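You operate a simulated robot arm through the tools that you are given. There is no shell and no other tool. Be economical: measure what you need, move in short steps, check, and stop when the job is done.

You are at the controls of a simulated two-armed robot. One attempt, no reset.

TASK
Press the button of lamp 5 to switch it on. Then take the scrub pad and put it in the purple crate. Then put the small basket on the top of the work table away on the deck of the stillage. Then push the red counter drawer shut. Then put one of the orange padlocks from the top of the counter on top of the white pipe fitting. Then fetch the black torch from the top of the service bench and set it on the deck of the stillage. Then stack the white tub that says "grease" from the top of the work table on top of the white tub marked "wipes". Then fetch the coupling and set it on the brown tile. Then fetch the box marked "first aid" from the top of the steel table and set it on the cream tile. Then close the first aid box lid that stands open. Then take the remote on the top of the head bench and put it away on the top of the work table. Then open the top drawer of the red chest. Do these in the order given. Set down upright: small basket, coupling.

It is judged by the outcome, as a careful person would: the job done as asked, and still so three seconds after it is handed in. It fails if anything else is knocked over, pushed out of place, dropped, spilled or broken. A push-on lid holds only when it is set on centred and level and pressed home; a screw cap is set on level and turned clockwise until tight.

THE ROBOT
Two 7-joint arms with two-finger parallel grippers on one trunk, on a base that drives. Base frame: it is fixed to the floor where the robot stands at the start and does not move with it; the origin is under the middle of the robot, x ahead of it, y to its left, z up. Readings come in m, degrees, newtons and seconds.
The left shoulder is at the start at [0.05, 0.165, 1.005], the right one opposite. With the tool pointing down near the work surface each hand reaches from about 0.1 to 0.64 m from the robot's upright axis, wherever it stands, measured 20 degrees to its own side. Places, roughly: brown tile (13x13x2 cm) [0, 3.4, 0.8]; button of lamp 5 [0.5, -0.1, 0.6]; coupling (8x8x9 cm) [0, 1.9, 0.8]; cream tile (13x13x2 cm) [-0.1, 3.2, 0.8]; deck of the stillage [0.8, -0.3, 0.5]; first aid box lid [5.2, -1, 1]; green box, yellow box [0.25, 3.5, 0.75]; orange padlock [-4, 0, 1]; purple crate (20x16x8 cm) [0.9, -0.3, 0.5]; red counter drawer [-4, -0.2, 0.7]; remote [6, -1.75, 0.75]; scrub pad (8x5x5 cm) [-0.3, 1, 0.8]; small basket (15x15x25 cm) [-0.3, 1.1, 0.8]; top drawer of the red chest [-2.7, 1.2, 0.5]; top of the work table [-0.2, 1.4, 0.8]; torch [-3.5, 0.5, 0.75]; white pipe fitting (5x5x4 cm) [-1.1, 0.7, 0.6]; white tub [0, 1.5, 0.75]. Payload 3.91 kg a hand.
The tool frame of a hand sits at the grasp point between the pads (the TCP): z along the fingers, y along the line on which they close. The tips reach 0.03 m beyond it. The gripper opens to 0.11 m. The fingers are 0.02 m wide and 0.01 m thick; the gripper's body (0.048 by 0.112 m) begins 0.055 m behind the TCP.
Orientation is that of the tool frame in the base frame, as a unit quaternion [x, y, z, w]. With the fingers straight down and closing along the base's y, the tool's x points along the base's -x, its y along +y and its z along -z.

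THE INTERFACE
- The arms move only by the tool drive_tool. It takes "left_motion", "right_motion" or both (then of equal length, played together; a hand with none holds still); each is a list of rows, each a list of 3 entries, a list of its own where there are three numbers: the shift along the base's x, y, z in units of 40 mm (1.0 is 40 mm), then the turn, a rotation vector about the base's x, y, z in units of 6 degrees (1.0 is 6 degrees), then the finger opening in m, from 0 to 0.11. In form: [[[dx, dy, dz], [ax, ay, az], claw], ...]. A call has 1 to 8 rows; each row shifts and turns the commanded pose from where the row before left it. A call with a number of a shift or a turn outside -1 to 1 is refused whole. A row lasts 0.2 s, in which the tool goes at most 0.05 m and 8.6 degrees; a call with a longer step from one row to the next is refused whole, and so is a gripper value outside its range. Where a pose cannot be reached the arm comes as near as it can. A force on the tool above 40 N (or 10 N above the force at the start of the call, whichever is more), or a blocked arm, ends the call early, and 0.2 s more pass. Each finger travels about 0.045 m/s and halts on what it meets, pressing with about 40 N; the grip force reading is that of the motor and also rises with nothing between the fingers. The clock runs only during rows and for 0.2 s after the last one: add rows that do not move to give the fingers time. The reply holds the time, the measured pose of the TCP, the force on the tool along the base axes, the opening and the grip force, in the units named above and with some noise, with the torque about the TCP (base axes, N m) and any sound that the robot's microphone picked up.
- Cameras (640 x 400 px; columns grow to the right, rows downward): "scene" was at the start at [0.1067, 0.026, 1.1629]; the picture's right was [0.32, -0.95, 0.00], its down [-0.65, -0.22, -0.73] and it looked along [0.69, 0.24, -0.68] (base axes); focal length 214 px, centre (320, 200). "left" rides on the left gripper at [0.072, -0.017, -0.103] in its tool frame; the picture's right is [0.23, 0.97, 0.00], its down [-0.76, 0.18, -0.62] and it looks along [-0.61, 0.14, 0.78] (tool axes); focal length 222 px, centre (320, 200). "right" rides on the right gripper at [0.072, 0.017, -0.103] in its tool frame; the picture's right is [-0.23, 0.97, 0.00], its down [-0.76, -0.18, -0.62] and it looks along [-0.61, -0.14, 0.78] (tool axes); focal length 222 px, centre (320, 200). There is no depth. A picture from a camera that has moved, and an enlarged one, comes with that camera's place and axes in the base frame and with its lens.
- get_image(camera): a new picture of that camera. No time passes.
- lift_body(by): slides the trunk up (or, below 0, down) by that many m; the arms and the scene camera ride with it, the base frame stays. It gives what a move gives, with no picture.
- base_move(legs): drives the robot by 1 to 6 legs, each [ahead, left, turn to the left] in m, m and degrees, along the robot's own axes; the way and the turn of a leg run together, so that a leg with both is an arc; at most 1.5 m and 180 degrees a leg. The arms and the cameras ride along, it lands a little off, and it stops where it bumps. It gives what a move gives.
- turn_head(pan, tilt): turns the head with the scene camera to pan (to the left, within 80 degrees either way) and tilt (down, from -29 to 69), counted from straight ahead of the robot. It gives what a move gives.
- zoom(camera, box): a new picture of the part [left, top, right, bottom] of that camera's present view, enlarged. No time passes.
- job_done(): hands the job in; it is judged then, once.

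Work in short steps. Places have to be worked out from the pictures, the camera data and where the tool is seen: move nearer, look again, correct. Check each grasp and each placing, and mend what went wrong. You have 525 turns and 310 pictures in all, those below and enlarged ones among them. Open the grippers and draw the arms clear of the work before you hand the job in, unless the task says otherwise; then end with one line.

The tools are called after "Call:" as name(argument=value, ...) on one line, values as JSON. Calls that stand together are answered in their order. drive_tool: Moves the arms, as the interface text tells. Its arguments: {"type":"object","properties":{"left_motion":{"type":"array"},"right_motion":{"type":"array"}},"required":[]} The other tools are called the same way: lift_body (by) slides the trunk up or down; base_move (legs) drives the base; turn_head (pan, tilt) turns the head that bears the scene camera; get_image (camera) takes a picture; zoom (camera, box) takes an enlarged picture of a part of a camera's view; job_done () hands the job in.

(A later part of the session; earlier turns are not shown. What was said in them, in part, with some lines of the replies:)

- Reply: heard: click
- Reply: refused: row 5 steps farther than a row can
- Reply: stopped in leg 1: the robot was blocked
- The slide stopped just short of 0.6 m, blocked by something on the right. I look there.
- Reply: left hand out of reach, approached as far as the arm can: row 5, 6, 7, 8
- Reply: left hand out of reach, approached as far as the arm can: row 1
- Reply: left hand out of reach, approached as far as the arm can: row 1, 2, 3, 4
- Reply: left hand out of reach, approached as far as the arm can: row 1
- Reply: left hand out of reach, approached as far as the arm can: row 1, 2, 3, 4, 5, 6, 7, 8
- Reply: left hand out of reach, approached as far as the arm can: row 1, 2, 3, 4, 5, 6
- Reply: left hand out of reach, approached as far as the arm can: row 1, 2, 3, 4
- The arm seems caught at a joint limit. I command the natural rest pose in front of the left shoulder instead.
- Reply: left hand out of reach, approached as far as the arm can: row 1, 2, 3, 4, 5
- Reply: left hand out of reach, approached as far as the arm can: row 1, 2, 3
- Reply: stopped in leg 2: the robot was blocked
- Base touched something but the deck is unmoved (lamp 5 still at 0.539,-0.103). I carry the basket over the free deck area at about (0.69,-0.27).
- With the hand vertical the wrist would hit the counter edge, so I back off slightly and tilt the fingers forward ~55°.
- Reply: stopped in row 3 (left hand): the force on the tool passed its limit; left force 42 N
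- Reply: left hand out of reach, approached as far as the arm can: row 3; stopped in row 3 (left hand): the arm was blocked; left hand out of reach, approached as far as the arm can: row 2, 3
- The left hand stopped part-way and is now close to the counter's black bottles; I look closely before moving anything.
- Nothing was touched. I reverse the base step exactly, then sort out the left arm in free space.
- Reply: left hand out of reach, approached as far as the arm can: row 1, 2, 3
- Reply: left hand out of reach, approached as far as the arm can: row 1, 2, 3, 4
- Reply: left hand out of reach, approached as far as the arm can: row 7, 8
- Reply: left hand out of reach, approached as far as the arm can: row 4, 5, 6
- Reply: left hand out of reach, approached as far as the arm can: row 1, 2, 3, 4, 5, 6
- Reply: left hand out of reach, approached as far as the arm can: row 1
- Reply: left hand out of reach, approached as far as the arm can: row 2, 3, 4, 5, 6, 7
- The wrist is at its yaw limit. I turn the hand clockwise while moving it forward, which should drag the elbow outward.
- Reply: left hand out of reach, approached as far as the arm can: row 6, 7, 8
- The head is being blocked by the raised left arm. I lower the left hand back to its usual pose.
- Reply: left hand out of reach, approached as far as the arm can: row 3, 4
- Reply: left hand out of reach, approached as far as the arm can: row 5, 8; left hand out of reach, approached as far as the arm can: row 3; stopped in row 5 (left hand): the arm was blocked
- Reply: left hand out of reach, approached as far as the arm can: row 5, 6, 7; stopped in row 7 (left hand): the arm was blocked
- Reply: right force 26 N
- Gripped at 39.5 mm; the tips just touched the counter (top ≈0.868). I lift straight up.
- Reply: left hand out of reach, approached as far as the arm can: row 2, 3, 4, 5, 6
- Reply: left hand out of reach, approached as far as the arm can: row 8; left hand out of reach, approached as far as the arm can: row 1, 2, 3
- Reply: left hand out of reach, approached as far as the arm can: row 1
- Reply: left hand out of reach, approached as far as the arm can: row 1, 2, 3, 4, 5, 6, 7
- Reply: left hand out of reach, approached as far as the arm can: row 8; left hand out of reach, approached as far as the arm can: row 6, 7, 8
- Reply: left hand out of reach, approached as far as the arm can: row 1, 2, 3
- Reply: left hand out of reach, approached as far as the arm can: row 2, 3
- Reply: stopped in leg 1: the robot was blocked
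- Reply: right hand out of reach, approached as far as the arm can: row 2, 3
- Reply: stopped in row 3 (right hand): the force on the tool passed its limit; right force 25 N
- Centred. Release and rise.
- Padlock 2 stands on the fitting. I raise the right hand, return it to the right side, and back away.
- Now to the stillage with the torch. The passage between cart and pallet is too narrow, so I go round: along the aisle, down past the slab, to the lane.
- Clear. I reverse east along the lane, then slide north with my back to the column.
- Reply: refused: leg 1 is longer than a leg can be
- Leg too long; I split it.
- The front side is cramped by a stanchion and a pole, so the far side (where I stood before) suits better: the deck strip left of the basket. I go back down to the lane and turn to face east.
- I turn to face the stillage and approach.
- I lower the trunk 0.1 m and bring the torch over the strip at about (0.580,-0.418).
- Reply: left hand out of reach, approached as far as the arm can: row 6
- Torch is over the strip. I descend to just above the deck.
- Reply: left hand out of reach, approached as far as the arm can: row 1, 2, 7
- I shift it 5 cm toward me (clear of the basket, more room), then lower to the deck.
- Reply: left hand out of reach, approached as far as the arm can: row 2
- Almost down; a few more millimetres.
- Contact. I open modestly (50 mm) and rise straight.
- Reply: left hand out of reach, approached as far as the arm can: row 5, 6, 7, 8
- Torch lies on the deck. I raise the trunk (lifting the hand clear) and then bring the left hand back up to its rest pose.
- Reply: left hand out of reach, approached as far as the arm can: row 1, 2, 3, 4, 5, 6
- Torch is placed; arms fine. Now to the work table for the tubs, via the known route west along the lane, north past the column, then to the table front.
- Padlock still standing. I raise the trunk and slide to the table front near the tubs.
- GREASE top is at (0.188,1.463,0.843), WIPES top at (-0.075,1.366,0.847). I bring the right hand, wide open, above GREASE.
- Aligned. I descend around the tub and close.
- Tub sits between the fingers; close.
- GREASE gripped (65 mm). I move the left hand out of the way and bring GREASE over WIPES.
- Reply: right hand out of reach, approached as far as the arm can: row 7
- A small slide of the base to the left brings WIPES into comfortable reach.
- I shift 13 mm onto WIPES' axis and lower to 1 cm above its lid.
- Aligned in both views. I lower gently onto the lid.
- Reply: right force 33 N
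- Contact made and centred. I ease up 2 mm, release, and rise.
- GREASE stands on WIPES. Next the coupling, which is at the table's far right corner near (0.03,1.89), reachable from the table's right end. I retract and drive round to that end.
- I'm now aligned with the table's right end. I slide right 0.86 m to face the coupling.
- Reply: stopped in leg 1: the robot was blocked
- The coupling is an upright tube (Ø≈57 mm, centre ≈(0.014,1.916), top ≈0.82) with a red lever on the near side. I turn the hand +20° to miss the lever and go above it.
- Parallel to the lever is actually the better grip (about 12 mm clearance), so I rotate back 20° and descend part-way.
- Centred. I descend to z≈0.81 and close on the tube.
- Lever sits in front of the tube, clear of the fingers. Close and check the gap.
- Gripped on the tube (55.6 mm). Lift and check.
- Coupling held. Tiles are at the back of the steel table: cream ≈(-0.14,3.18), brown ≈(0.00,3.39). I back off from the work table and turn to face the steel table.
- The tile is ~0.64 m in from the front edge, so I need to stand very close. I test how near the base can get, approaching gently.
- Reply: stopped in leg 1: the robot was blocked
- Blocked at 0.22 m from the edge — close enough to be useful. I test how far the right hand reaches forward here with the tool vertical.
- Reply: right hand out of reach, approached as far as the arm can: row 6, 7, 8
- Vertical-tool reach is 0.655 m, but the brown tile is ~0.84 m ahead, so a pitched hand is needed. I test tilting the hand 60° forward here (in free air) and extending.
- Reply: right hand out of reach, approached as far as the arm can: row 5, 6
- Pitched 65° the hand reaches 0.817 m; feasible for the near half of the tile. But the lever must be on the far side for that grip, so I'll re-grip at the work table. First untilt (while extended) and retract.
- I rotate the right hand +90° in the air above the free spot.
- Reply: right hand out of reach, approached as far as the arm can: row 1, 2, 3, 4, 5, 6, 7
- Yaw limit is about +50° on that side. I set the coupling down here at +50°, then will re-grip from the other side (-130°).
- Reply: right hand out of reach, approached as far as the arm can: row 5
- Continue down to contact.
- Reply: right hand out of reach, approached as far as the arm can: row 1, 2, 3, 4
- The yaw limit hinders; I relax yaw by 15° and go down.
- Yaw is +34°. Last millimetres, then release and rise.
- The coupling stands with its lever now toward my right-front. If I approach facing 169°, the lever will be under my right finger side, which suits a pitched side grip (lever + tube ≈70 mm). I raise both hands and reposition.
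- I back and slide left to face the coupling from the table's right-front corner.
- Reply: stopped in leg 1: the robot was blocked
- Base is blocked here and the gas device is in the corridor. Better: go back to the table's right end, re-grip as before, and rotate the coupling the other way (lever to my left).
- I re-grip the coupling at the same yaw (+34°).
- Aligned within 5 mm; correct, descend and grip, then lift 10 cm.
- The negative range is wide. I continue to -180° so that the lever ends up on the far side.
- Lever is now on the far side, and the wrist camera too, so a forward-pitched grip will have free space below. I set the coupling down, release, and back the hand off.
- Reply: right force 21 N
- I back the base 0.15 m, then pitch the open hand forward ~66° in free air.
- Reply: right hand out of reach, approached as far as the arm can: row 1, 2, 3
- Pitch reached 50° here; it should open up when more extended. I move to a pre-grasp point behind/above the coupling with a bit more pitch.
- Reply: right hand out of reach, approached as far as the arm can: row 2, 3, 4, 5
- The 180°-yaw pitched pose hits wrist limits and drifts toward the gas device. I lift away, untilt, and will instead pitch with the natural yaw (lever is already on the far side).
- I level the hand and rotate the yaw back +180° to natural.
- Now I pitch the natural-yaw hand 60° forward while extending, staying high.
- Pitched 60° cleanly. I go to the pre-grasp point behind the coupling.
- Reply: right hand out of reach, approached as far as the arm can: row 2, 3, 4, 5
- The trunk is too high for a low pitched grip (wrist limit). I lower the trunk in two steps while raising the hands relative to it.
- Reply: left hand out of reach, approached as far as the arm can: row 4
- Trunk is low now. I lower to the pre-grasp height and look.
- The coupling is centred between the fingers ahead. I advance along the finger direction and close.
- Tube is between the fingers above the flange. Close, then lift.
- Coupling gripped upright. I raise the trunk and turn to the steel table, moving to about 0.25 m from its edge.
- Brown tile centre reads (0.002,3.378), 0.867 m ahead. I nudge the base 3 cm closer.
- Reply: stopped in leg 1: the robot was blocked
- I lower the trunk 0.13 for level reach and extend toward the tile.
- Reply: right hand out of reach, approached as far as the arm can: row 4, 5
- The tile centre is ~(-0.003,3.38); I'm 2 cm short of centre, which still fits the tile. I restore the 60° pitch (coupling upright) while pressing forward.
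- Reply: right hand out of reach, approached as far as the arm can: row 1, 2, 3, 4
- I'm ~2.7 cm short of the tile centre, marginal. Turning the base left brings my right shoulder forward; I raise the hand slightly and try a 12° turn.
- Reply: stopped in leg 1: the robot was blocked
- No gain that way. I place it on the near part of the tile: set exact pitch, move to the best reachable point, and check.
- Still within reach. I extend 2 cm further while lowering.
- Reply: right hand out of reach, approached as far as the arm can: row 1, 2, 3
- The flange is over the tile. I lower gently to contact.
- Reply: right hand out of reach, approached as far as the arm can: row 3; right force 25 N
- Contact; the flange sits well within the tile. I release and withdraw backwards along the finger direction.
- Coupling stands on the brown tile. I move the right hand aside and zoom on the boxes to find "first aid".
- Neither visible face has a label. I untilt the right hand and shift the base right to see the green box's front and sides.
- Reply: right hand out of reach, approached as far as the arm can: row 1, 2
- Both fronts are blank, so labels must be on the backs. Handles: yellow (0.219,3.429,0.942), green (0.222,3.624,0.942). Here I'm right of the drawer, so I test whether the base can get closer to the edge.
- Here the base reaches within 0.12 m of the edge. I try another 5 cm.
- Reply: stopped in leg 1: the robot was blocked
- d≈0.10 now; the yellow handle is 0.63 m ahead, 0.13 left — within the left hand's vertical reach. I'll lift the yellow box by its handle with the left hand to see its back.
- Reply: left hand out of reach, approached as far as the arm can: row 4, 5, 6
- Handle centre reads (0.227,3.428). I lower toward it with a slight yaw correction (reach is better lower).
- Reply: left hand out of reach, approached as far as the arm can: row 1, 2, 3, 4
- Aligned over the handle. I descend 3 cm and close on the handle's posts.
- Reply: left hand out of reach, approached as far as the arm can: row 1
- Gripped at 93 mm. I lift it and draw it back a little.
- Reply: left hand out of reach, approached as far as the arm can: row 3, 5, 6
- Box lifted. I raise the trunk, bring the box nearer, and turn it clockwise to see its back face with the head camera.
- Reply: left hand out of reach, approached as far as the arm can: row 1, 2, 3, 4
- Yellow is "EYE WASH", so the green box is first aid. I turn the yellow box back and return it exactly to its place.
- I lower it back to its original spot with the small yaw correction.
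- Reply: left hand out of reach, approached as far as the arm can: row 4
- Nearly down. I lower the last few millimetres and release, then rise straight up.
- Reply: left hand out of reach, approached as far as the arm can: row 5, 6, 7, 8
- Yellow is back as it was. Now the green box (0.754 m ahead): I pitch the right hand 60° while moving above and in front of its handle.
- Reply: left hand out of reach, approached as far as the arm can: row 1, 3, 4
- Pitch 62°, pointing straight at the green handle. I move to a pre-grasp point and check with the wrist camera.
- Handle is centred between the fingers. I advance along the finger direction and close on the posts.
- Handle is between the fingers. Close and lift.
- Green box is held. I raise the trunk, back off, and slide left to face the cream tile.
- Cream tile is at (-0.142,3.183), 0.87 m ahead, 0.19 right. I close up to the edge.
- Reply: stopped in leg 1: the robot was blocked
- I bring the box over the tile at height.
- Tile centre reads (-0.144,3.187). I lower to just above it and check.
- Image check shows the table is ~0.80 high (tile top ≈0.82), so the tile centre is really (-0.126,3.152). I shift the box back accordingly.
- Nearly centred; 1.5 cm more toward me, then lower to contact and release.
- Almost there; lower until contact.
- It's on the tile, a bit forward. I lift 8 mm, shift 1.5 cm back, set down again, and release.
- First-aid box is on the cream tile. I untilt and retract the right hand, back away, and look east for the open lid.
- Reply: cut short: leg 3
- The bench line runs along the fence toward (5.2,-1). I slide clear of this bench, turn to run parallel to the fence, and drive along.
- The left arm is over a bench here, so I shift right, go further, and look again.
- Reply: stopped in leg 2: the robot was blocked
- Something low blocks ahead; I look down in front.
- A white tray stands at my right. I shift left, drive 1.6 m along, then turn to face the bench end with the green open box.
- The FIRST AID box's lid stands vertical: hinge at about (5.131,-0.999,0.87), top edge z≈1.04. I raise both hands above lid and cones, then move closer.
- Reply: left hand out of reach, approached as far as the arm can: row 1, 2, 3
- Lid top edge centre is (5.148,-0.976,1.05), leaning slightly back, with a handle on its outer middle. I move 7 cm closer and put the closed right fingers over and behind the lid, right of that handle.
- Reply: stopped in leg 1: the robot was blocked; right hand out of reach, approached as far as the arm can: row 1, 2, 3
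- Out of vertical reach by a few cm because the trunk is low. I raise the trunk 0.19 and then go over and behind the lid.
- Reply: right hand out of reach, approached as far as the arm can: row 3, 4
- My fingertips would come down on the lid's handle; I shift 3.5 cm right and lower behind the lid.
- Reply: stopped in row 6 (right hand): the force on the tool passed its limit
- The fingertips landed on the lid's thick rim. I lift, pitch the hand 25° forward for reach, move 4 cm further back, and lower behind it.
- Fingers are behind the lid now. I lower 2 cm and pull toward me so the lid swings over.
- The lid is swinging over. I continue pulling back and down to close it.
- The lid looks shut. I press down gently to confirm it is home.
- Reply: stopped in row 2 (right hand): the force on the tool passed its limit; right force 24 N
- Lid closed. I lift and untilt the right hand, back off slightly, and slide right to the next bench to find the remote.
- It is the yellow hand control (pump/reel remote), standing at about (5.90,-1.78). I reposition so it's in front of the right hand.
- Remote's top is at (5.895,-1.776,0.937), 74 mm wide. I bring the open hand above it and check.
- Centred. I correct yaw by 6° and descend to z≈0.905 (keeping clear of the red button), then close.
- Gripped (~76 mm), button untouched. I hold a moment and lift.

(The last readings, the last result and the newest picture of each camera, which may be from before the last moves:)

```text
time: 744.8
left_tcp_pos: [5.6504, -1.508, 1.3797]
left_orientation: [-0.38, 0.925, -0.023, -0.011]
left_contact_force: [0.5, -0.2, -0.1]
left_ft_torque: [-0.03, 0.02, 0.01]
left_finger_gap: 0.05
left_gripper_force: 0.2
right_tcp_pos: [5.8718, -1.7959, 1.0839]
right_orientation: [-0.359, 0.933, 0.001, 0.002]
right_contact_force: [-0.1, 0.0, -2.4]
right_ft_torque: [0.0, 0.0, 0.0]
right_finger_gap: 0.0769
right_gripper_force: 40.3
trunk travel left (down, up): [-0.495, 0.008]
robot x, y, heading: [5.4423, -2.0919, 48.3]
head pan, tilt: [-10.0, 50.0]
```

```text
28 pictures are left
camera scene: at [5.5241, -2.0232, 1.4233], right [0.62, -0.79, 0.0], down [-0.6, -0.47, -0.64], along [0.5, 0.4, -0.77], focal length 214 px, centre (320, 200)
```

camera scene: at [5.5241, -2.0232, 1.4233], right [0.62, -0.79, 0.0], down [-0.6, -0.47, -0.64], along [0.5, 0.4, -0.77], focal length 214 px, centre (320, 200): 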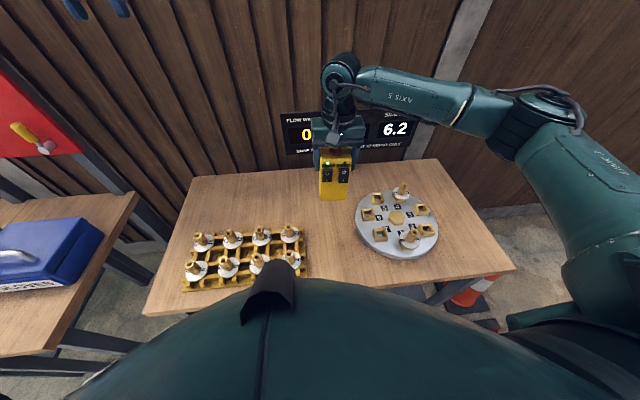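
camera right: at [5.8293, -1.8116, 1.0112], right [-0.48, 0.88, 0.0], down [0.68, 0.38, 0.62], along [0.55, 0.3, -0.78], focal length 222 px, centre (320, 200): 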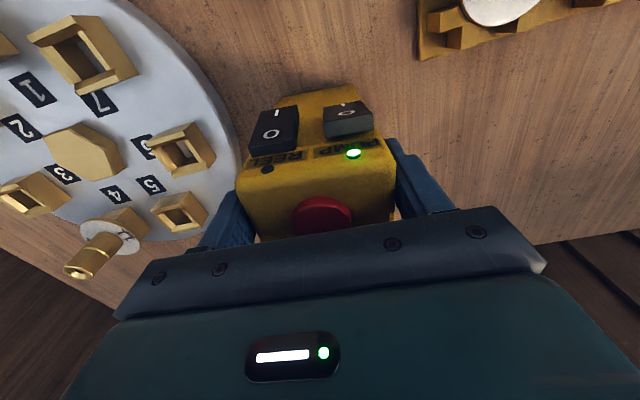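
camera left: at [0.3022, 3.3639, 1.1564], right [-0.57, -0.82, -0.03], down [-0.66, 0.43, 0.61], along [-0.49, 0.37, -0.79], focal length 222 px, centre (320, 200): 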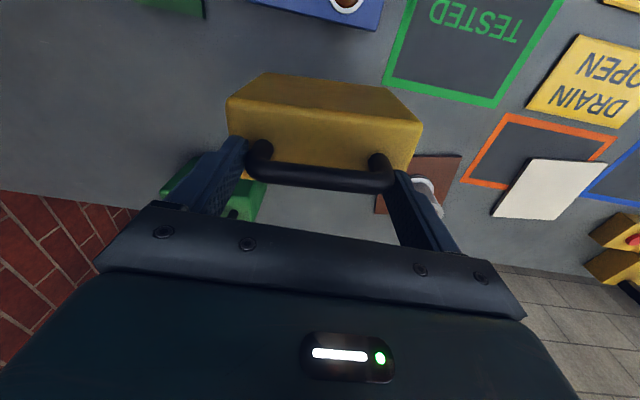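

Remote held. I back off, turn to run along the fence back north-west, keeping ~0.5 m from the benches.

Call:
base_move(legs=[[-0.23, 0, 0], [0, 0, 88.4], [1.4, 0, 0], [1.4, 0, 0]])

Call:
turn_head(pan=0, tilt=25)

Call:
get_image(camera="scene")

```text
time: 763.2
left_tcp_pos: [2.7137, -0.1676, 1.3804]
left_orientation: [0.913, -0.407, 0.023, -0.007]
left_contact_force: [0.1, 0.5, 0.1]
left_ft_torque: [0.0, -0.01, -0.01]
left_finger_gap: 0.0502
left_gripper_force: 0.1
right_tcp_pos: [3.013, 0.0378, 1.0835]
right_orientation: [0.903, -0.429, -0.003, 0.001]
right_contact_force: [0.1, 0.6, -3.3]
right_ft_torque: [-0.01, -0.01, 0.03]
right_finger_gap: 0.0761
right_gripper_force: 40.0
trunk travel left (down, up): [-0.495, 0.008]
robot x, y, heading: [3.2852, -0.404, 135.3]
head pan, tilt: [-10.0, 50.0]
```

```text
time: 764.1
left_tcp_pos: [2.7122, -0.1687, 1.3801]
left_orientation: [0.913, -0.408, 0.024, -0.008]
left_contact_force: [0.5, -0.1, 0.0]
left_ft_torque: [0.0, -0.02, 0.0]
left_finger_gap: 0.0501
left_gripper_force: 0.0
right_tcp_pos: [3.0125, 0.0371, 1.0841]
right_orientation: [0.903, -0.429, -0.002, 0.001]
right_contact_force: [-0.3, 0.4, -3.8]
right_ft_torque: [0.03, -0.01, -0.03]
right_finger_gap: 0.0763
right_gripper_force: 40.2
trunk travel left (down, up): [-0.495, 0.008]
robot x, y, heading: [3.2848, -0.4025, 135.4]
head pan, tilt: [0.0, 25.0]
```

```text
27 pictures are left
camera scene: at [3.1991, -0.3181, 1.4607], right [0.7, 0.71, 0.0], down [0.3, -0.3, -0.91], along [-0.65, 0.64, -0.42], focal length 214 px, centre (320, 200)
```

scene: 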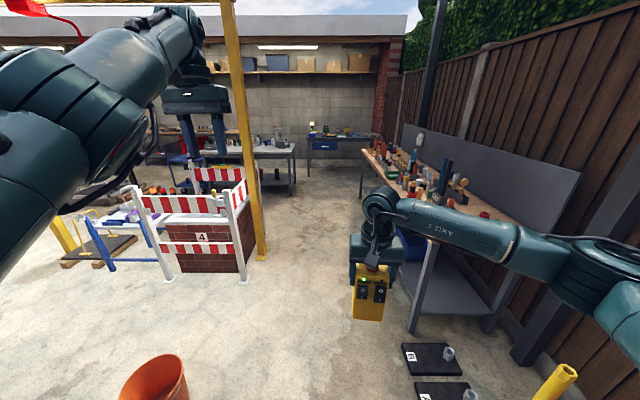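

Path is clear. I drive 3 m further, then slide left along the work table's front.

Call:
base_move(legs=[[1.5, 0, 0.7], [1.45, 0, 0.6], [0, 0.9, 0]])

Call:
turn_head(pan=0, tilt=45)

Call:
get_image(camera="scene")

```text
time: 782.7
left_tcp_pos: [-0.0652, 1.1003, 1.3817]
left_orientation: [0.926, -0.377, 0.023, -0.009]
left_contact_force: [0.3, 0.2, -0.6]
left_ft_torque: [0.01, -0.02, 0.0]
left_finger_gap: 0.0499
left_gripper_force: 0.1
right_tcp_pos: [0.2197, 1.3261, 1.0831]
right_orientation: [0.917, -0.398, -0.002, 0.001]
right_contact_force: [0.6, 0.3, -3.0]
right_ft_torque: [-0.02, -0.03, 0.0]
right_finger_gap: 0.0758
right_gripper_force: 39.3
trunk travel left (down, up): [-0.495, 0.008]
robot x, y, heading: [0.5196, 0.9028, 139.2]
head pan, tilt: [0.0, 25.0]
```

```text
time: 783.6
left_tcp_pos: [-0.0648, 1.1018, 1.3803]
left_orientation: [0.926, -0.377, 0.023, -0.009]
left_contact_force: [0.3, 0.3, 0.4]
left_ft_torque: [-0.02, 0.02, 0.02]
left_finger_gap: 0.0498
left_gripper_force: 0.1
right_tcp_pos: [0.2193, 1.3268, 1.0826]
right_orientation: [0.917, -0.398, -0.002, 0.001]
right_contact_force: [0.1, 0.1, -3.3]
right_ft_torque: [-0.01, -0.02, -0.01]
right_finger_gap: 0.0759
right_gripper_force: 39.4
trunk travel left (down, up): [-0.495, 0.008]
robot x, y, heading: [0.5193, 0.9056, 139.3]
head pan, tilt: [0.0, 45.0]
```

```text
26 pictures are left
camera scene: at [0.4382, 0.9772, 1.4303], right [0.65, 0.76, 0.0], down [0.54, -0.46, -0.71], along [-0.54, 0.46, -0.71], focal length 214 px, centre (320, 200)
```

scene: 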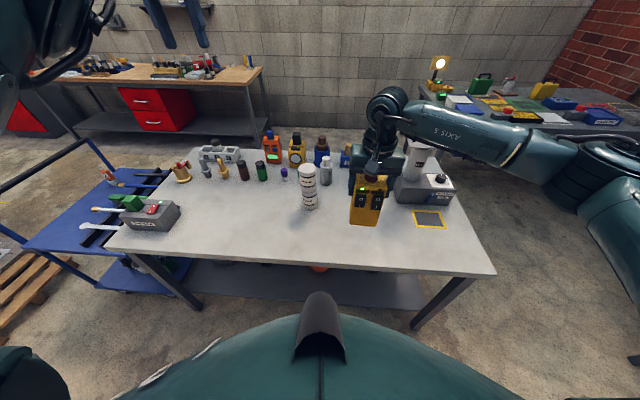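

I move the remote over the free front area at (0.19,1.44) and lower it.

Call:
drive_tool(right_motion=[[[-0.15, 0.6, -0.4], [0, 0, 0], 0.05], [[-0.2, 0.8, -0.6], [0, 0, 0], 0.05], [[-0.2, 0.8, -0.6], [0, 0, 0], 0.05], [[-0.18, 0.63, -0.8], [0, 0, 0], 0.05], [[0, 0, -0.9], [0, 0, 0], 0.05], [[0, 0, -0.9], [0, 0, 0], 0.05]])

Call:
zoom(camera="scene", box=[270, 130, 470, 290])

```text
time: 785.0
left_tcp_pos: [-0.0662, 1.1021, 1.3806]
left_orientation: [0.926, -0.376, 0.023, -0.008]
left_contact_force: [0.0, 0.1, 1.5]
left_ft_torque: [-0.01, 0.0, 0.03]
left_finger_gap: 0.05
left_gripper_force: 0.0
right_tcp_pos: [0.1892, 1.4413, 0.9158]
right_orientation: [0.917, -0.399, -0.003, 0.001]
right_contact_force: [0.0, 0.2, -2.9]
right_ft_torque: [-0.06, -0.01, -0.01]
right_finger_gap: 0.0758
right_gripper_force: 40.6
trunk travel left (down, up): [-0.495, 0.008]
robot x, y, heading: [0.5239, 0.9095, 139.3]
head pan, tilt: [0.0, 45.0]
```

```text
2.50 times, centred on (370, 210) of scene
camera zoom: at [0.4378, 0.9776, 1.4302], right [0.65, 0.76, 0.0], down [0.54, -0.46, -0.71], along [-0.54, 0.46, -0.71], focal length 536 px, centre (195, 175)
```

zoom: 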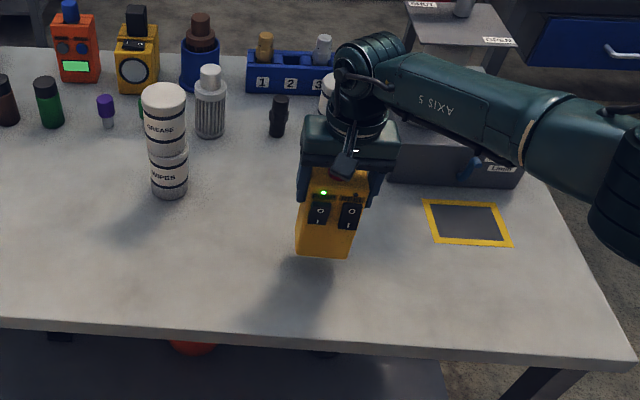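

Good spot. I lower until contact.

Call:
drive_tool(right_motion=[[[0, 0, -0.5], [0, 0, 0], 0.05], [[0, 0, -0.3], [0, 0, 0], 0.05], [[0, 0, -0.2], [0, 0, 0], 0.05], [[0, 0, -0.12], [0, 0, 0], 0.05], [[0, 0, -0.1], [0, 0, 0], 0.05]])

```text
time: 786.2
left_tcp_pos: [-0.0633, 1.098, 1.3825]
left_orientation: [0.926, -0.377, 0.022, -0.008]
left_contact_force: [0.5, -0.7, 0.5]
left_ft_torque: [-0.04, -0.02, -0.01]
left_finger_gap: 0.0501
left_gripper_force: 0.0
right_tcp_pos: [0.1886, 1.4398, 0.872]
right_orientation: [0.917, -0.399, -0.007, 0.0]
right_contact_force: [0.9, 1.5, 34.2]
right_ft_torque: [1.01, -0.83, -0.15]
right_finger_gap: 0.0752
right_gripper_force: 39.9
trunk travel left (down, up): [-0.495, 0.008]
robot x, y, heading: [0.5195, 0.9047, 139.1]
head pan, tilt: [0.0, 45.0]
```

Contact (34 N). I ease up slightly, release, and rise.

Call:
drive_tool(right_motion=[[[0, 0, 0.06], [0, 0, 0], 0.05], [[0, 0, 0], [0, 0, 0], 0.11], [[0, 0, 0], [0, 0, 0], 0.11], [[0, 0, 0.5], [0, 0, 0], 0.11], [[0, 0, 0.9], [0, 0, 0], 0.11], [[0, 0, 0.9], [0, 0, 0], 0.11], [[0, 0, 0.9], [0, 0, 0], 0.11], [[0.3, -0.3, 0.9], [0, 0, 0], 0.11]])

Call:
get_image(camera="scene")

```text
time: 788.0
left_tcp_pos: [-0.0646, 1.1018, 1.3816]
left_orientation: [0.926, -0.377, 0.024, -0.009]
left_contact_force: [-0.3, 0.8, -0.1]
left_ft_torque: [0.0, 0.01, 0.01]
left_finger_gap: 0.0501
left_gripper_force: 0.1
right_tcp_pos: [0.2004, 1.4281, 1.0302]
right_orientation: [0.917, -0.399, -0.002, 0.0]
right_contact_force: [0.3, -0.8, 0.5]
right_ft_torque: [-0.02, 0.02, 0.03]
right_finger_gap: 0.1101
right_gripper_force: 0.1
trunk travel left (down, up): [-0.495, 0.008]
robot x, y, heading: [0.5259, 0.9039, 139.5]
head pan, tilt: [0.0, 45.0]
```

```text
24 pictures are left
camera scene: at [0.4391, 0.9767, 1.4303], right [0.65, 0.76, 0.0], down [0.54, -0.46, -0.71], along [-0.54, 0.46, -0.71], focal length 214 px, centre (320, 200)
```

scene: 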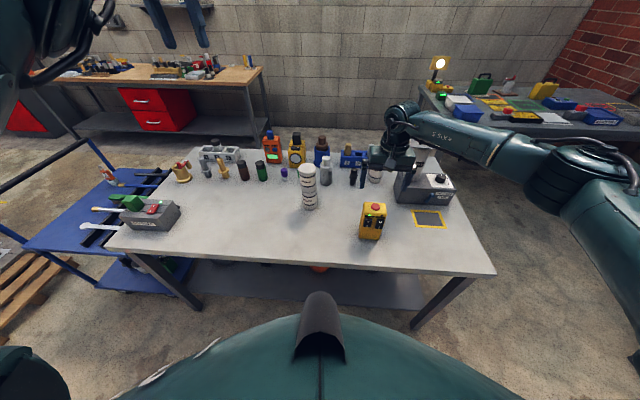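

Remote stands on the work table. Last task: the red chest. I take the known route back: origin area, lane, then up the west side to the service bench.

Call:
drive_tool(right_motion=[[[0.4, -0.4, 0.5], [0, 0, 0], 0.06], [[0.5, -0.5, 0], [0, 0, 0], 0.06], [[0.5, -0.5, 0], [0, 0, 0], 0.06]])

Call:
base_move(legs=[[-0.05, 0.73, 0], [-0.03, 0.735, -6], [0, 0, 46], [0, 1.22, 0]])

```text
time: 788.8
left_tcp_pos: [-0.0633, 1.1006, 1.3808]
left_orientation: [0.926, -0.377, 0.023, -0.008]
left_contact_force: [0.1, -0.6, 0.7]
left_ft_torque: [0.01, 0.0, -0.01]
left_finger_gap: 0.0499
left_gripper_force: 0.1
right_tcp_pos: [0.2591, 1.3719, 1.0507]
right_orientation: [0.917, -0.399, -0.003, 0.001]
right_contact_force: [1.2, -0.5, -0.1]
right_ft_torque: [0.03, -0.01, 0.0]
right_finger_gap: 0.06
right_gripper_force: 0.0
trunk travel left (down, up): [-0.495, 0.008]
robot x, y, heading: [0.5216, 0.9096, 139.3]
head pan, tilt: [0.0, 45.0]
```

```text
time: 804.0
left_tcp_pos: [-1.0614, -1.6005, 1.3821]
left_orientation: [0.998, -0.063, 0.019, -0.016]
left_contact_force: [0.7, -0.1, 0.6]
left_ft_torque: [-0.01, 0.03, 0.02]
left_finger_gap: 0.0505
left_gripper_force: 0.1
right_tcp_pos: [-0.9678, -1.1903, 1.0501]
right_orientation: [0.996, -0.088, -0.003, 0.002]
right_contact_force: [-0.1, -0.1, -0.6]
right_ft_torque: [0.01, 0.02, 0.01]
right_finger_gap: 0.0598
right_gripper_force: 0.1
trunk travel left (down, up): [-0.495, 0.008]
robot x, y, heading: [-0.4751, -1.4071, 176.4]
head pan, tilt: [0.0, 45.0]
```

Continue west, then up the diagonal and along the bench front.

Call:
base_move(legs=[[1.45, 0.22, 0], [0, 0, -43], [0, 0.1, 0], [1.3, 0, 0], [0, -1.15, 0]])

Call:
turn_head(pan=0, tilt=35)

Call:
get_image(camera="scene")

```text
time: 825.7
left_tcp_pos: [-2.62, 0.3932, 1.3801]
left_orientation: [0.909, -0.416, 0.024, -0.007]
left_contact_force: [-0.9, -0.5, -0.4]
left_ft_torque: [0.0, -0.02, -0.01]
left_finger_gap: 0.05
left_gripper_force: 0.0
right_tcp_pos: [-2.2774, 0.6369, 1.05]
right_orientation: [0.899, -0.437, -0.003, 0.001]
right_contact_force: [-0.1, 0.0, 0.0]
right_ft_torque: [-0.02, 0.02, -0.03]
right_finger_gap: 0.0602
right_gripper_force: 0.1
trunk travel left (down, up): [-0.495, 0.008]
robot x, y, heading: [-2.0538, 0.1503, 134.2]
head pan, tilt: [0.0, 45.0]
```

```text
time: 826.5
left_tcp_pos: [-2.622, 0.3967, 1.3817]
left_orientation: [0.909, -0.416, 0.024, -0.006]
left_contact_force: [-0.7, 0.3, 0.2]
left_ft_torque: [0.01, -0.04, 0.01]
left_finger_gap: 0.0502
left_gripper_force: 0.0
right_tcp_pos: [-2.2775, 0.6373, 1.0498]
right_orientation: [0.899, -0.437, -0.002, 0.001]
right_contact_force: [-0.6, -0.3, 0.1]
right_ft_torque: [0.02, 0.0, 0.01]
right_finger_gap: 0.0601
right_gripper_force: 0.0
trunk travel left (down, up): [-0.495, 0.008]
robot x, y, heading: [-2.0514, 0.1465, 134.6]
head pan, tilt: [0.0, 35.0]
```

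```text
23 pictures are left
camera scene: at [-2.1354, 0.2327, 1.445], right [0.71, 0.7, 0.0], down [0.4, -0.41, -0.82], along [-0.57, 0.58, -0.57], focal length 214 px, centre (320, 200)
```

scene: 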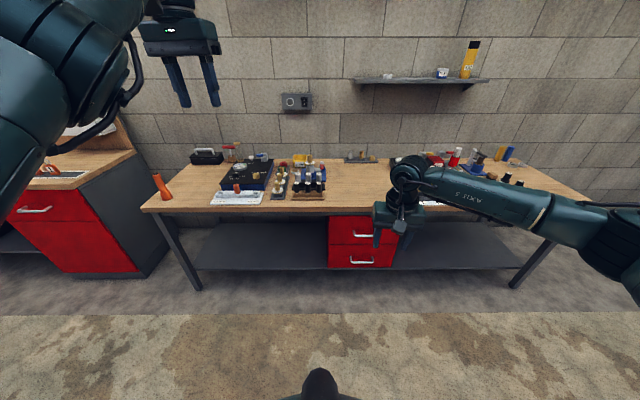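

Top drawer handle is at about (-2.582,1.06,0.57), just under the bench overhang. I lower the trunk, turn the right hand's yaw -90° and pitch it forward so the fingers can grip the bar from above/front.

Call:
lift_body(by=-0.38)

Call:
drive_tool(right_motion=[[[0, 0, 0.3], [0, 0, -1], 0.06], [[0, 0, 0.3], [0, 0, -1], 0.06], [[0, 0, 0.3], [0, 0, -1], 0.06], [[0, 0, 0.3], [0, 0, -1], 0.06], [[0, 0, 0], [0, 0, -1], 0.06], [[0, 0, 0], [0, 0, -1], 0.06], [[0, 0, 0], [0, 0, -1], 0.06], [[0, 0, 0], [0, 0, -1], 0.06]])

Call:
drive_tool(right_motion=[[[0, 0, 0], [0, 0, -1], 0.06], [[0, 0, 0], [0, 0, -1], 0.06], [[0, 0, 0], [0, 0, -1], 0.06], [[0, 0, 0], [0, 0, -1], 0.06], [[0, 0, 0], [0, 0, -1], 0.06], [[0, 0, 0], [0, 0, -1], 0.06], [[0, 0, 0], [0, 0, -1], 0.06]])

Call:
drive_tool(right_motion=[[[-0.2, 0.2, 0], [0.71, 0.7, 0], 0.06], [[-0.2, 0.2, 0], [0.71, 0.7, 0], 0.06], [[-0.2, 0.2, 0], [0.71, 0.7, 0], 0.06], [[-0.2, 0.2, 0], [0.71, 0.7, 0], 0.06], [[0, 0, 0], [0.71, 0.7, 0], 0.06], [[0, 0, 0], [0.71, 0.7, 0], 0.06], [[0, 0, 0], [0.71, 0.7, 0], 0.06], [[0, 0, 0], [0.71, 0.7, 0], 0.06]])

```text
time: 830.1
left_tcp_pos: [-2.6212, 0.396, 1.0005]
left_orientation: [0.909, -0.416, 0.024, -0.008]
left_contact_force: [0.6, -0.2, 0.6]
left_ft_torque: [0.0, -0.04, 0.02]
left_finger_gap: 0.0502
left_gripper_force: 0.0
right_tcp_pos: [-2.2778, 0.6365, 0.6697]
right_orientation: [0.899, -0.438, -0.002, 0.002]
right_contact_force: [0.0, -1.1, 0.0]
right_ft_torque: [0.01, -0.01, -0.01]
right_finger_gap: 0.0599
right_gripper_force: 0.0
trunk travel left (down, up): [-0.115, 0.388]
robot x, y, heading: [-2.0525, 0.1511, 134.5]
head pan, tilt: [0.0, 35.0]
```

```text
time: 831.9
left_tcp_pos: [-2.6211, 0.3953, 1.0013]
left_orientation: [0.909, -0.415, 0.024, -0.008]
left_contact_force: [0.6, -0.7, -0.8]
left_ft_torque: [-0.04, 0.02, 0.04]
left_finger_gap: 0.0504
left_gripper_force: 0.0
right_tcp_pos: [-2.2764, 0.6375, 0.718]
right_orientation: [-0.643, 0.766, 0.003, 0.0]
right_contact_force: [0.1, 0.6, -0.4]
right_ft_torque: [-0.03, -0.02, -0.04]
right_finger_gap: 0.0599
right_gripper_force: 0.2
trunk travel left (down, up): [-0.115, 0.388]
robot x, y, heading: [-2.0501, 0.1482, 134.7]
head pan, tilt: [0.0, 35.0]
```

```text
time: 833.5
left_tcp_pos: [-2.6218, 0.3946, 1.0]
left_orientation: [0.909, -0.416, 0.023, -0.007]
left_contact_force: [0.2, -0.9, -0.2]
left_ft_torque: [0.04, -0.01, -0.04]
left_finger_gap: 0.0501
left_gripper_force: 0.0
right_tcp_pos: [-2.277, 0.6377, 0.7176]
right_orientation: [-0.325, 0.946, 0.002, 0.0]
right_contact_force: [0.0, -1.0, 0.2]
right_ft_torque: [0.05, 0.0, 0.0]
right_finger_gap: 0.0601
right_gripper_force: 0.1
trunk travel left (down, up): [-0.115, 0.388]
robot x, y, heading: [-2.0483, 0.1509, 134.5]
head pan, tilt: [0.0, 35.0]
```

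```text
time: 835.3
left_tcp_pos: [-2.6227, 0.3945, 1.0005]
left_orientation: [0.909, -0.416, 0.023, -0.007]
left_contact_force: [-0.3, 0.4, -0.9]
left_ft_torque: [0.04, -0.01, 0.01]
left_finger_gap: 0.0501
left_gripper_force: 0.0
right_tcp_pos: [-2.3091, 0.6692, 0.7183]
right_orientation: [-0.297, 0.863, 0.369, -0.174]
right_contact_force: [-0.1, -0.2, -0.3]
right_ft_torque: [0.0, -0.02, -0.03]
right_finger_gap: 0.0598
right_gripper_force: 0.0
trunk travel left (down, up): [-0.115, 0.388]
robot x, y, heading: [-2.0546, 0.1487, 134.1]
head pan, tilt: [0.0, 35.0]
```

The hand pitches fine in this roll (48°). I add 18° more and bring the base up to the chest.

Call:
drive_tool(right_motion=[[[0, 0, 0], [0.71, 0.7, 0], 0.07], [[0, 0, 0], [0.71, 0.7, 0], 0.07], [[0, 0, 0], [0.71, 0.7, 0], 0.07]])

Call:
base_move(legs=[[0, -0.12, 0], [0.28, 0, 0]])

Call:
get_image(camera="right")

Call:
get_image(camera="scene")

```text
time: 836.1
left_tcp_pos: [-2.6211, 0.3947, 1.0006]
left_orientation: [0.909, -0.415, 0.023, -0.007]
left_contact_force: [-0.3, -0.3, -0.6]
left_ft_torque: [0.02, 0.01, 0.01]
left_finger_gap: 0.0503
left_gripper_force: 0.0
right_tcp_pos: [-2.3081, 0.67, 0.7176]
right_orientation: [-0.282, 0.819, 0.452, -0.215]
right_contact_force: [-0.5, -0.8, -0.4]
right_ft_torque: [0.01, 0.04, 0.02]
right_finger_gap: 0.0701
right_gripper_force: 0.0
right hand out of reach, approached as far as the arm can: row 3
trunk travel left (down, up): [-0.115, 0.388]
robot x, y, heading: [-2.0506, 0.1489, 134.3]
head pan, tilt: [0.0, 35.0]
```

```text
time: 838.9
left_tcp_pos: [-2.7328, 0.6764, 1.0005]
left_orientation: [0.91, -0.413, 0.023, -0.007]
left_contact_force: [-1.0, -0.4, -0.1]
left_ft_torque: [0.03, 0.0, 0.01]
left_finger_gap: 0.05
left_gripper_force: 0.1
right_tcp_pos: [-2.4217, 0.9516, 0.7174]
right_orientation: [-0.284, 0.818, 0.451, -0.215]
right_contact_force: [0.4, -0.1, 0.0]
right_ft_torque: [0.02, -0.03, 0.07]
right_finger_gap: 0.0698
right_gripper_force: 0.0
trunk travel left (down, up): [-0.115, 0.388]
robot x, y, heading: [-2.1643, 0.4314, 134.6]
head pan, tilt: [0.0, 35.0]
```

```text
22 pictures are left
camera right: at [-2.4178, 0.8472, 0.7911], right [-0.09, 0.57, 0.82], down [1.0, 0.04, 0.09], along [0.02, 0.82, -0.57], focal length 222 px, centre (320, 200)
```

right: 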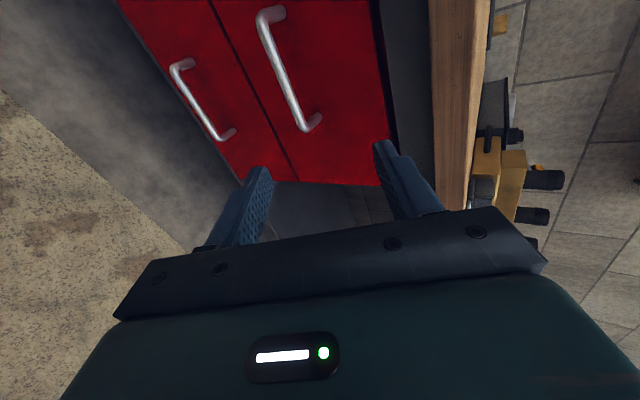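

```text
21 pictures are left
camera scene: at [-2.2461, 0.5155, 1.065], right [0.71, 0.7, 0.0], down [0.4, -0.41, -0.82], along [-0.58, 0.58, -0.57], focal length 214 px, centre (320, 200)
```

scene: 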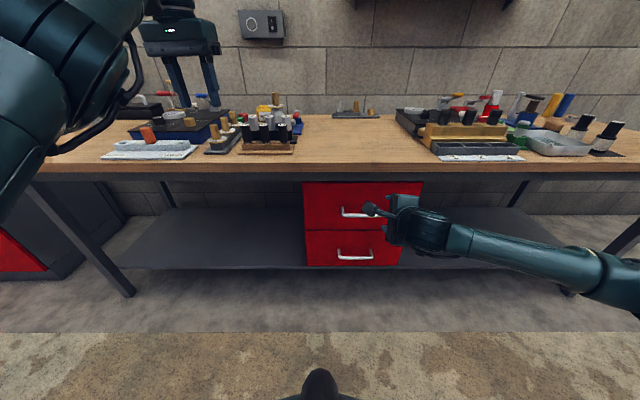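

Handle centre refined to about (-2.60,1.08,0.55). I go to the pre-grasp point in front of it.

Call:
drive_tool(right_motion=[[[-0.66, 0.33, -0.65], [0, 0, 0], 0.07], [[-0.66, 0.33, -0.65], [0, 0, 0], 0.07], [[-0.66, 0.33, -0.65], [0, 0, 0], 0.07], [[-0.66, 0.33, -0.65], [0, 0, 0], 0.07]])

Call:
get_image(camera="right")

Call:
zoom(camera="scene", box=[270, 160, 450, 290])

```text
time: 839.9
left_tcp_pos: [-2.733, 0.6755, 1.0009]
left_orientation: [0.911, -0.413, 0.024, -0.008]
left_contact_force: [1.1, -0.2, -0.4]
left_ft_torque: [-0.01, -0.01, 0.0]
left_finger_gap: 0.0503
left_gripper_force: 0.1
right_tcp_pos: [-2.5265, 1.0042, 0.6124]
right_orientation: [-0.284, 0.818, 0.451, -0.214]
right_contact_force: [0.4, 0.7, 0.2]
right_ft_torque: [0.01, -0.03, -0.04]
right_finger_gap: 0.07
right_gripper_force: 0.0
trunk travel left (down, up): [-0.115, 0.388]
robot x, y, heading: [-2.1608, 0.4319, 134.5]
head pan, tilt: [0.0, 35.0]
```

```text
20 pictures are left
camera right: at [-2.5224, 0.9008, 0.6861], right [-0.09, 0.57, 0.82], down [1.0, 0.04, 0.09], along [0.02, 0.82, -0.57], focal length 222 px, centre (320, 200)
```

right: 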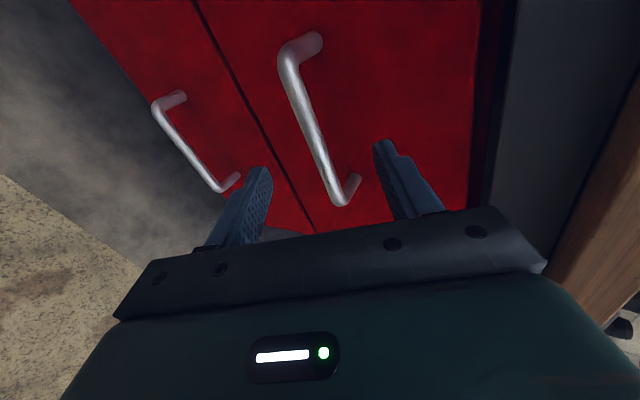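

```text
3.08 times, centred on (360, 225) of scene
camera zoom: at [-2.2461, 0.5156, 1.0651], right [0.71, 0.7, 0.0], down [0.4, -0.41, -0.82], along [-0.58, 0.58, -0.57], focal length 660 px, centre (197, 123)
```

zoom: 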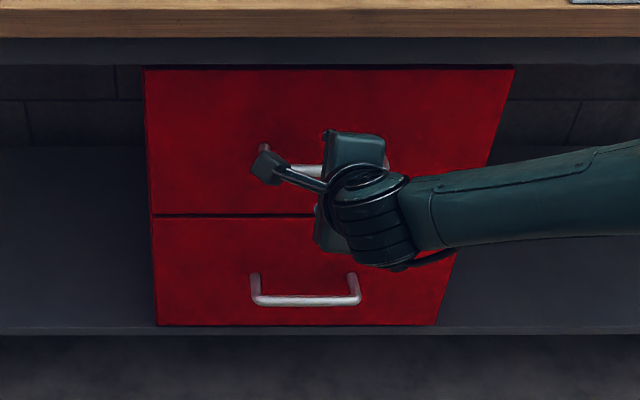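

The bar lines up between the two fingers along the approach. I advance 11 cm and close.

Call:
drive_tool(right_motion=[[[-0.42, 0.425, -0.345], [0, 0, 0], 0.07], [[-0.42, 0.425, -0.345], [0, 0, 0], 0.07], [[-0.42, 0.425, -0.345], [0, 0, 0], 0.07], [[-0.42, 0.425, -0.345], [0, 0, 0], 0.07]])

Call:
get_image(camera="right")

```text
time: 840.7
left_tcp_pos: [-2.7303, 0.675, 1.0017]
left_orientation: [0.91, -0.414, 0.024, -0.008]
left_contact_force: [1.0, 0.6, 0.2]
left_ft_torque: [0.02, 0.02, 0.0]
left_finger_gap: 0.0501
left_gripper_force: 0.0
right_tcp_pos: [-2.5718, 1.0493, 0.5773]
right_orientation: [-0.282, 0.818, 0.453, -0.215]
right_contact_force: [23.3, -18.6, 13.2]
right_ft_torque: [0.9, 1.09, -0.03]
right_finger_gap: 0.0689
right_gripper_force: 0.0
trunk travel left (down, up): [-0.115, 0.388]
robot x, y, heading: [-2.1673, 0.4336, 134.4]
head pan, tilt: [0.0, 35.0]
stopped in row 4 (right hand): the force on the tool passed its limit (the readings are from after the stop); the commanded pose is now the measured one
```

```text
18 pictures are left
camera right: at [-2.5682, 0.9446, 0.6506], right [-0.09, 0.57, 0.82], down [1.0, 0.04, 0.08], along [0.02, 0.82, -0.57], focal length 222 px, centre (320, 200)
```

right: 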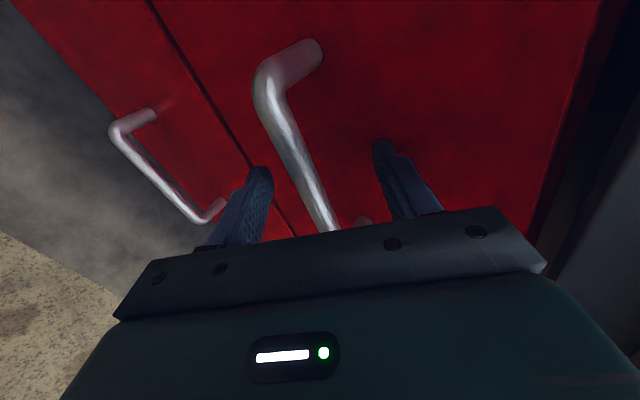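

Fingertips touched the drawer face with the bar between the fingers. I back off 8 mm and close on the bar.

Call:
drive_tool(right_motion=[[[0.12, -0.12, 0.1], [0, 0, 0], 0.07], [[0, 0, 0], [0, 0, 0], 0], [[0, 0, 0], [0, 0, 0], 0], [[0, 0, 0], [0, 0, 0], 0], [[0, 0, 0], [0, 0, 0], 0]])

Call:
get_image(camera="right")

```text
time: 841.9
left_tcp_pos: [-2.7337, 0.6763, 0.999]
left_orientation: [0.91, -0.414, 0.024, -0.007]
left_contact_force: [0.1, 0.1, 0.0]
left_ft_torque: [-0.01, -0.02, -0.01]
left_finger_gap: 0.05
left_gripper_force: 0.1
right_tcp_pos: [-2.5663, 1.0441, 0.5751]
right_orientation: [-0.284, 0.82, 0.449, -0.212]
right_contact_force: [11.3, -10.1, -10.7]
right_ft_torque: [0.27, -0.57, 0.25]
right_finger_gap: 0.018
right_gripper_force: 38.0
trunk travel left (down, up): [-0.115, 0.388]
robot x, y, heading: [-2.1597, 0.4355, 134.8]
head pan, tilt: [0.0, 35.0]
```

```text
17 pictures are left
camera right: at [-2.5635, 0.9404, 0.6473], right [-0.1, 0.57, 0.81], down [1.0, 0.04, 0.09], along [0.02, 0.82, -0.57], focal length 222 px, centre (320, 200)
```

right: 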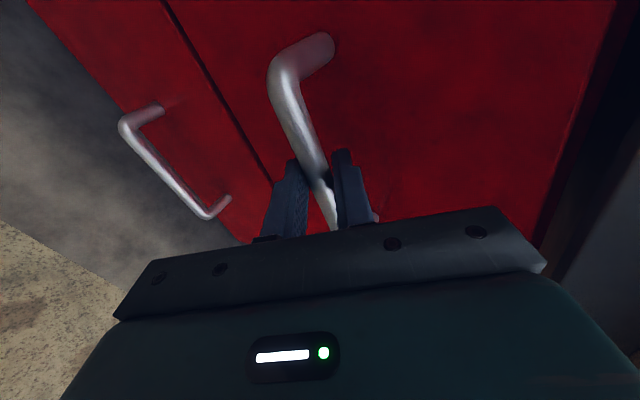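

The bar is gripped. I pull straight out.

Call:
drive_tool(right_motion=[[[0.3, -0.3, 0], [0, 0, 0], 0], [[0.35, -0.35, 0], [0, 0, 0], 0], [[0.4, -0.4, 0], [0, 0, 0], 0], [[0.4, -0.4, 0], [0, 0, 0], 0], [[0.4, -0.4, 0], [0, 0, 0], 0], [[0.4, -0.4, 0], [0, 0, 0], 0]])

Call:
get_image(camera="scene")

```text
time: 843.3
left_tcp_pos: [-2.734, 0.6761, 0.9987]
left_orientation: [0.91, -0.415, 0.026, -0.007]
left_contact_force: [0.3, 0.9, 0.6]
left_ft_torque: [-0.03, 0.01, 0.03]
left_finger_gap: 0.0502
left_gripper_force: 0.0
right_tcp_pos: [-2.5242, 1.0028, 0.5734]
right_orientation: [-0.283, 0.821, 0.449, -0.211]
right_contact_force: [7.3, 5.8, -18.4]
right_ft_torque: [0.23, -0.62, 0.99]
right_finger_gap: 0.0178
right_gripper_force: 44.8
right hand out of reach, approached as far as the arm can: row 4, 5, 6
trunk travel left (down, up): [-0.115, 0.388]
robot x, y, heading: [-2.1624, 0.4322, 134.6]
head pan, tilt: [0.0, 35.0]
```

```text
16 pictures are left
camera scene: at [-2.2465, 0.5172, 1.0647], right [0.71, 0.7, 0.0], down [0.4, -0.41, -0.82], along [-0.57, 0.58, -0.58], focal length 214 px, centre (320, 200)
```

scene: 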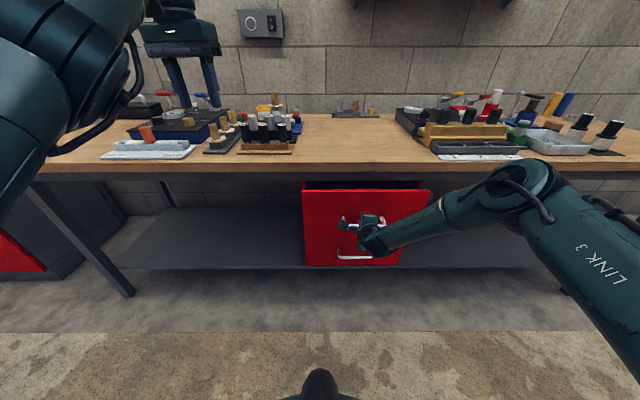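

The drawer is coming out (~6 cm). I continue by backing the base 0.16 m while holding the handle.

Call:
base_move(legs=[[-0.16, 0, 0]])

Call:
get_image(camera="scene")

```text
time: 844.7
left_tcp_pos: [-2.6235, 0.5642, 0.999]
left_orientation: [0.911, -0.412, 0.025, -0.005]
left_contact_force: [0.9, 0.3, -0.7]
left_ft_torque: [-0.02, -0.01, 0.01]
left_finger_gap: 0.0501
left_gripper_force: 0.0
right_tcp_pos: [-2.4151, 0.8931, 0.5734]
right_orientation: [-0.282, 0.821, 0.451, -0.209]
right_contact_force: [13.1, 14.2, -19.1]
right_ft_torque: [0.58, -0.85, 0.2]
right_finger_gap: 0.0176
right_gripper_force: 44.6
trunk travel left (down, up): [-0.115, 0.388]
robot x, y, heading: [-2.0538, 0.3213, 134.8]
head pan, tilt: [0.0, 35.0]
```

```text
15 pictures are left
camera scene: at [-2.1362, 0.4056, 1.0648], right [0.71, 0.7, 0.0], down [0.4, -0.41, -0.82], along [-0.58, 0.58, -0.58], focal length 214 px, centre (320, 200)
```

scene: 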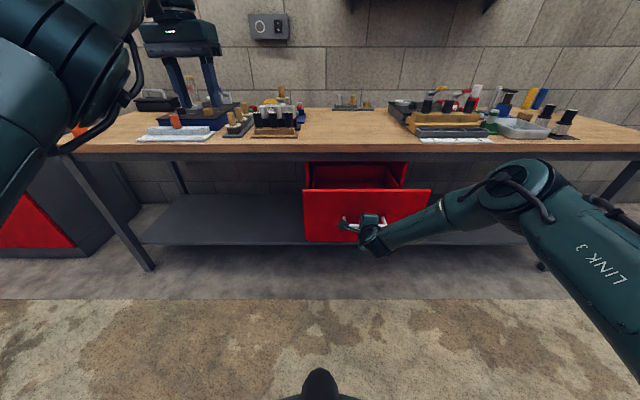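

Open by 21 cm. I pull a little further (6 cm) to be clearly open.

Call:
base_move(legs=[[-0.06, 0, 0]])

Call:
get_image(camera="right")

```text
time: 845.7
left_tcp_pos: [-2.5815, 0.5218, 0.9996]
left_orientation: [0.911, -0.412, 0.025, -0.007]
left_contact_force: [0.0, -0.2, 0.8]
left_ft_torque: [-0.01, -0.01, -0.01]
left_finger_gap: 0.05
left_gripper_force: 0.2
right_tcp_pos: [-2.3718, 0.8493, 0.5746]
right_orientation: [-0.284, 0.82, 0.45, -0.209]
right_contact_force: [4.5, 2.0, -8.7]
right_ft_torque: [0.48, -0.63, 0.77]
right_finger_gap: 0.0176
right_gripper_force: 44.8
trunk travel left (down, up): [-0.115, 0.388]
robot x, y, heading: [-2.0129, 0.2767, 134.8]
head pan, tilt: [0.0, 35.0]
```

```text
14 pictures are left
camera right: at [-2.3704, 0.7453, 0.647], right [-0.1, 0.57, 0.82], down [0.99, 0.03, 0.1], along [0.03, 0.82, -0.57], focal length 222 px, centre (320, 200)
```

right: 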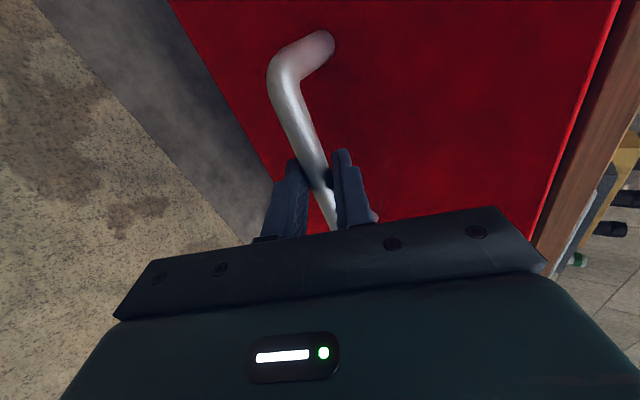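

Drawer is now ~27 cm open. I release the handle, withdraw backwards along the finger direction, and back the base off.

Call:
drive_tool(right_motion=[[[0, 0, 0], [0, 0, 0], 0.07], [[0, 0, 0], [0, 0, 0], 0.07], [[0, 0, 0], [0, 0, 0], 0.07]])

Call:
base_move(legs=[[-0.25, 0, 0]])

Call:
get_image(camera="scene")

```text
time: 846.5
left_tcp_pos: [-2.582, 0.5201, 0.9993]
left_orientation: [0.911, -0.411, 0.025, -0.007]
left_contact_force: [0.0, 0.5, 0.0]
left_ft_torque: [-0.01, 0.0, 0.02]
left_finger_gap: 0.0503
left_gripper_force: 0.0
right_tcp_pos: [-2.3734, 0.8501, 0.5744]
right_orientation: [-0.284, 0.82, 0.451, -0.209]
right_contact_force: [0.8, 0.3, -0.7]
right_ft_torque: [-0.02, -0.02, -0.04]
right_finger_gap: 0.0703
right_gripper_force: 0.0
trunk travel left (down, up): [-0.115, 0.388]
robot x, y, heading: [-2.0124, 0.276, 135.2]
head pan, tilt: [0.0, 35.0]
```

```text
time: 848.2
left_tcp_pos: [-2.4409, 0.3838, 1.0024]
left_orientation: [0.91, -0.415, 0.022, -0.007]
left_contact_force: [0.0, -0.1, 0.2]
left_ft_torque: [0.0, -0.01, -0.03]
left_finger_gap: 0.0503
left_gripper_force: 0.1
right_tcp_pos: [-2.2293, 0.7111, 0.5743]
right_orientation: [-0.282, 0.82, 0.451, -0.209]
right_contact_force: [0.0, -0.9, -0.3]
right_ft_torque: [0.0, 0.0, 0.0]
right_finger_gap: 0.0698
right_gripper_force: 0.0
trunk travel left (down, up): [-0.115, 0.388]
robot x, y, heading: [-1.8714, 0.1377, 134.3]
head pan, tilt: [0.0, 35.0]
stopped in leg 1: the robot was blocked; the commanded pose is now the measured one
```

```text
13 pictures are left
camera scene: at [-1.9548, 0.2221, 1.0651], right [0.71, 0.7, 0.0], down [0.4, -0.41, -0.82], along [-0.57, 0.58, -0.57], focal length 214 px, centre (320, 200)
```

scene: 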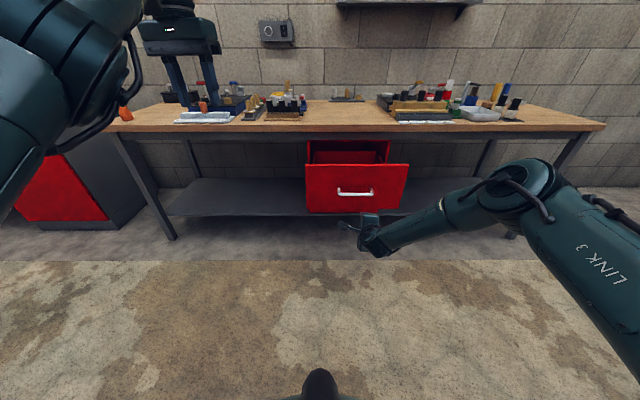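

The drawer stands open and the arms are clear. I take a last look toward the cart to confirm the padlock is still standing.

Call:
drive_tool(right_motion=[[[0.3, -0.3, 0.5], [0, 0, 0], 0.08], [[0.3, -0.3, 0.5], [0, 0, 0], 0.08]], left_motion=[[[0, 0, 0], [0, 0, 0], 0.08], [[0, 0, 0], [0, 0, 0], 0.08]])

Call:
turn_head(pan=-75, tilt=20)

Call:
get_image(camera="scene")

```text
time: 848.8
left_tcp_pos: [-2.4403, 0.3824, 1.0021]
left_orientation: [0.909, -0.415, 0.022, -0.007]
left_contact_force: [-0.7, -0.3, 0.7]
left_ft_torque: [-0.03, 0.02, 0.02]
left_finger_gap: 0.0799
left_gripper_force: 0.0
right_tcp_pos: [-2.208, 0.6891, 0.6155]
right_orientation: [-0.281, 0.82, 0.453, -0.208]
right_contact_force: [-0.1, 0.5, 1.0]
right_ft_torque: [0.02, 0.02, 0.01]
right_finger_gap: 0.08
right_gripper_force: 0.0
trunk travel left (down, up): [-0.115, 0.388]
robot x, y, heading: [-1.8742, 0.1361, 134.6]
head pan, tilt: [0.0, 35.0]
```

```text
time: 850.2
left_tcp_pos: [-2.4417, 0.3826, 1.0017]
left_orientation: [0.91, -0.414, 0.023, -0.008]
left_contact_force: [0.7, 0.2, 0.6]
left_ft_torque: [0.01, 0.01, 0.01]
left_finger_gap: 0.0797
left_gripper_force: 0.0
right_tcp_pos: [-2.2089, 0.6887, 0.6153]
right_orientation: [-0.282, 0.821, 0.451, -0.208]
right_contact_force: [-0.7, 0.1, 0.5]
right_ft_torque: [0.02, 0.02, 0.01]
right_finger_gap: 0.0801
right_gripper_force: 0.0
trunk travel left (down, up): [-0.115, 0.388]
robot x, y, heading: [-1.8695, 0.1411, 134.4]
head pan, tilt: [-75.0, 20.0]
```

```text
12 pictures are left
camera scene: at [-1.846, 0.2398, 1.0889], right [0.86, -0.51, 0.0], down [-0.17, -0.3, -0.94], along [0.48, 0.81, -0.34], focal length 214 px, centre (320, 200)
```

scene: 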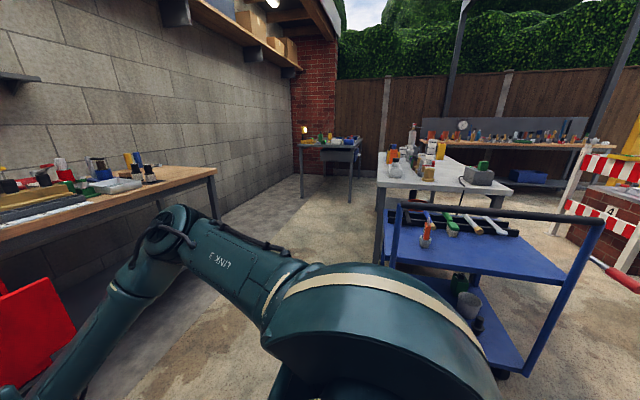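

The padlock is still standing on the fitting, and the drawer stands open with the grippers open and the arms clear. I hand the job in.

Call:
job_done()

```text
The job is handed in.
```

I did all twelve tasks in the order given and handed the job in. The grippers are open and the arms are clear of the work. The wrist or base lightly touched low obstacles several times; I saw nothing moved, but didn't check each spot.
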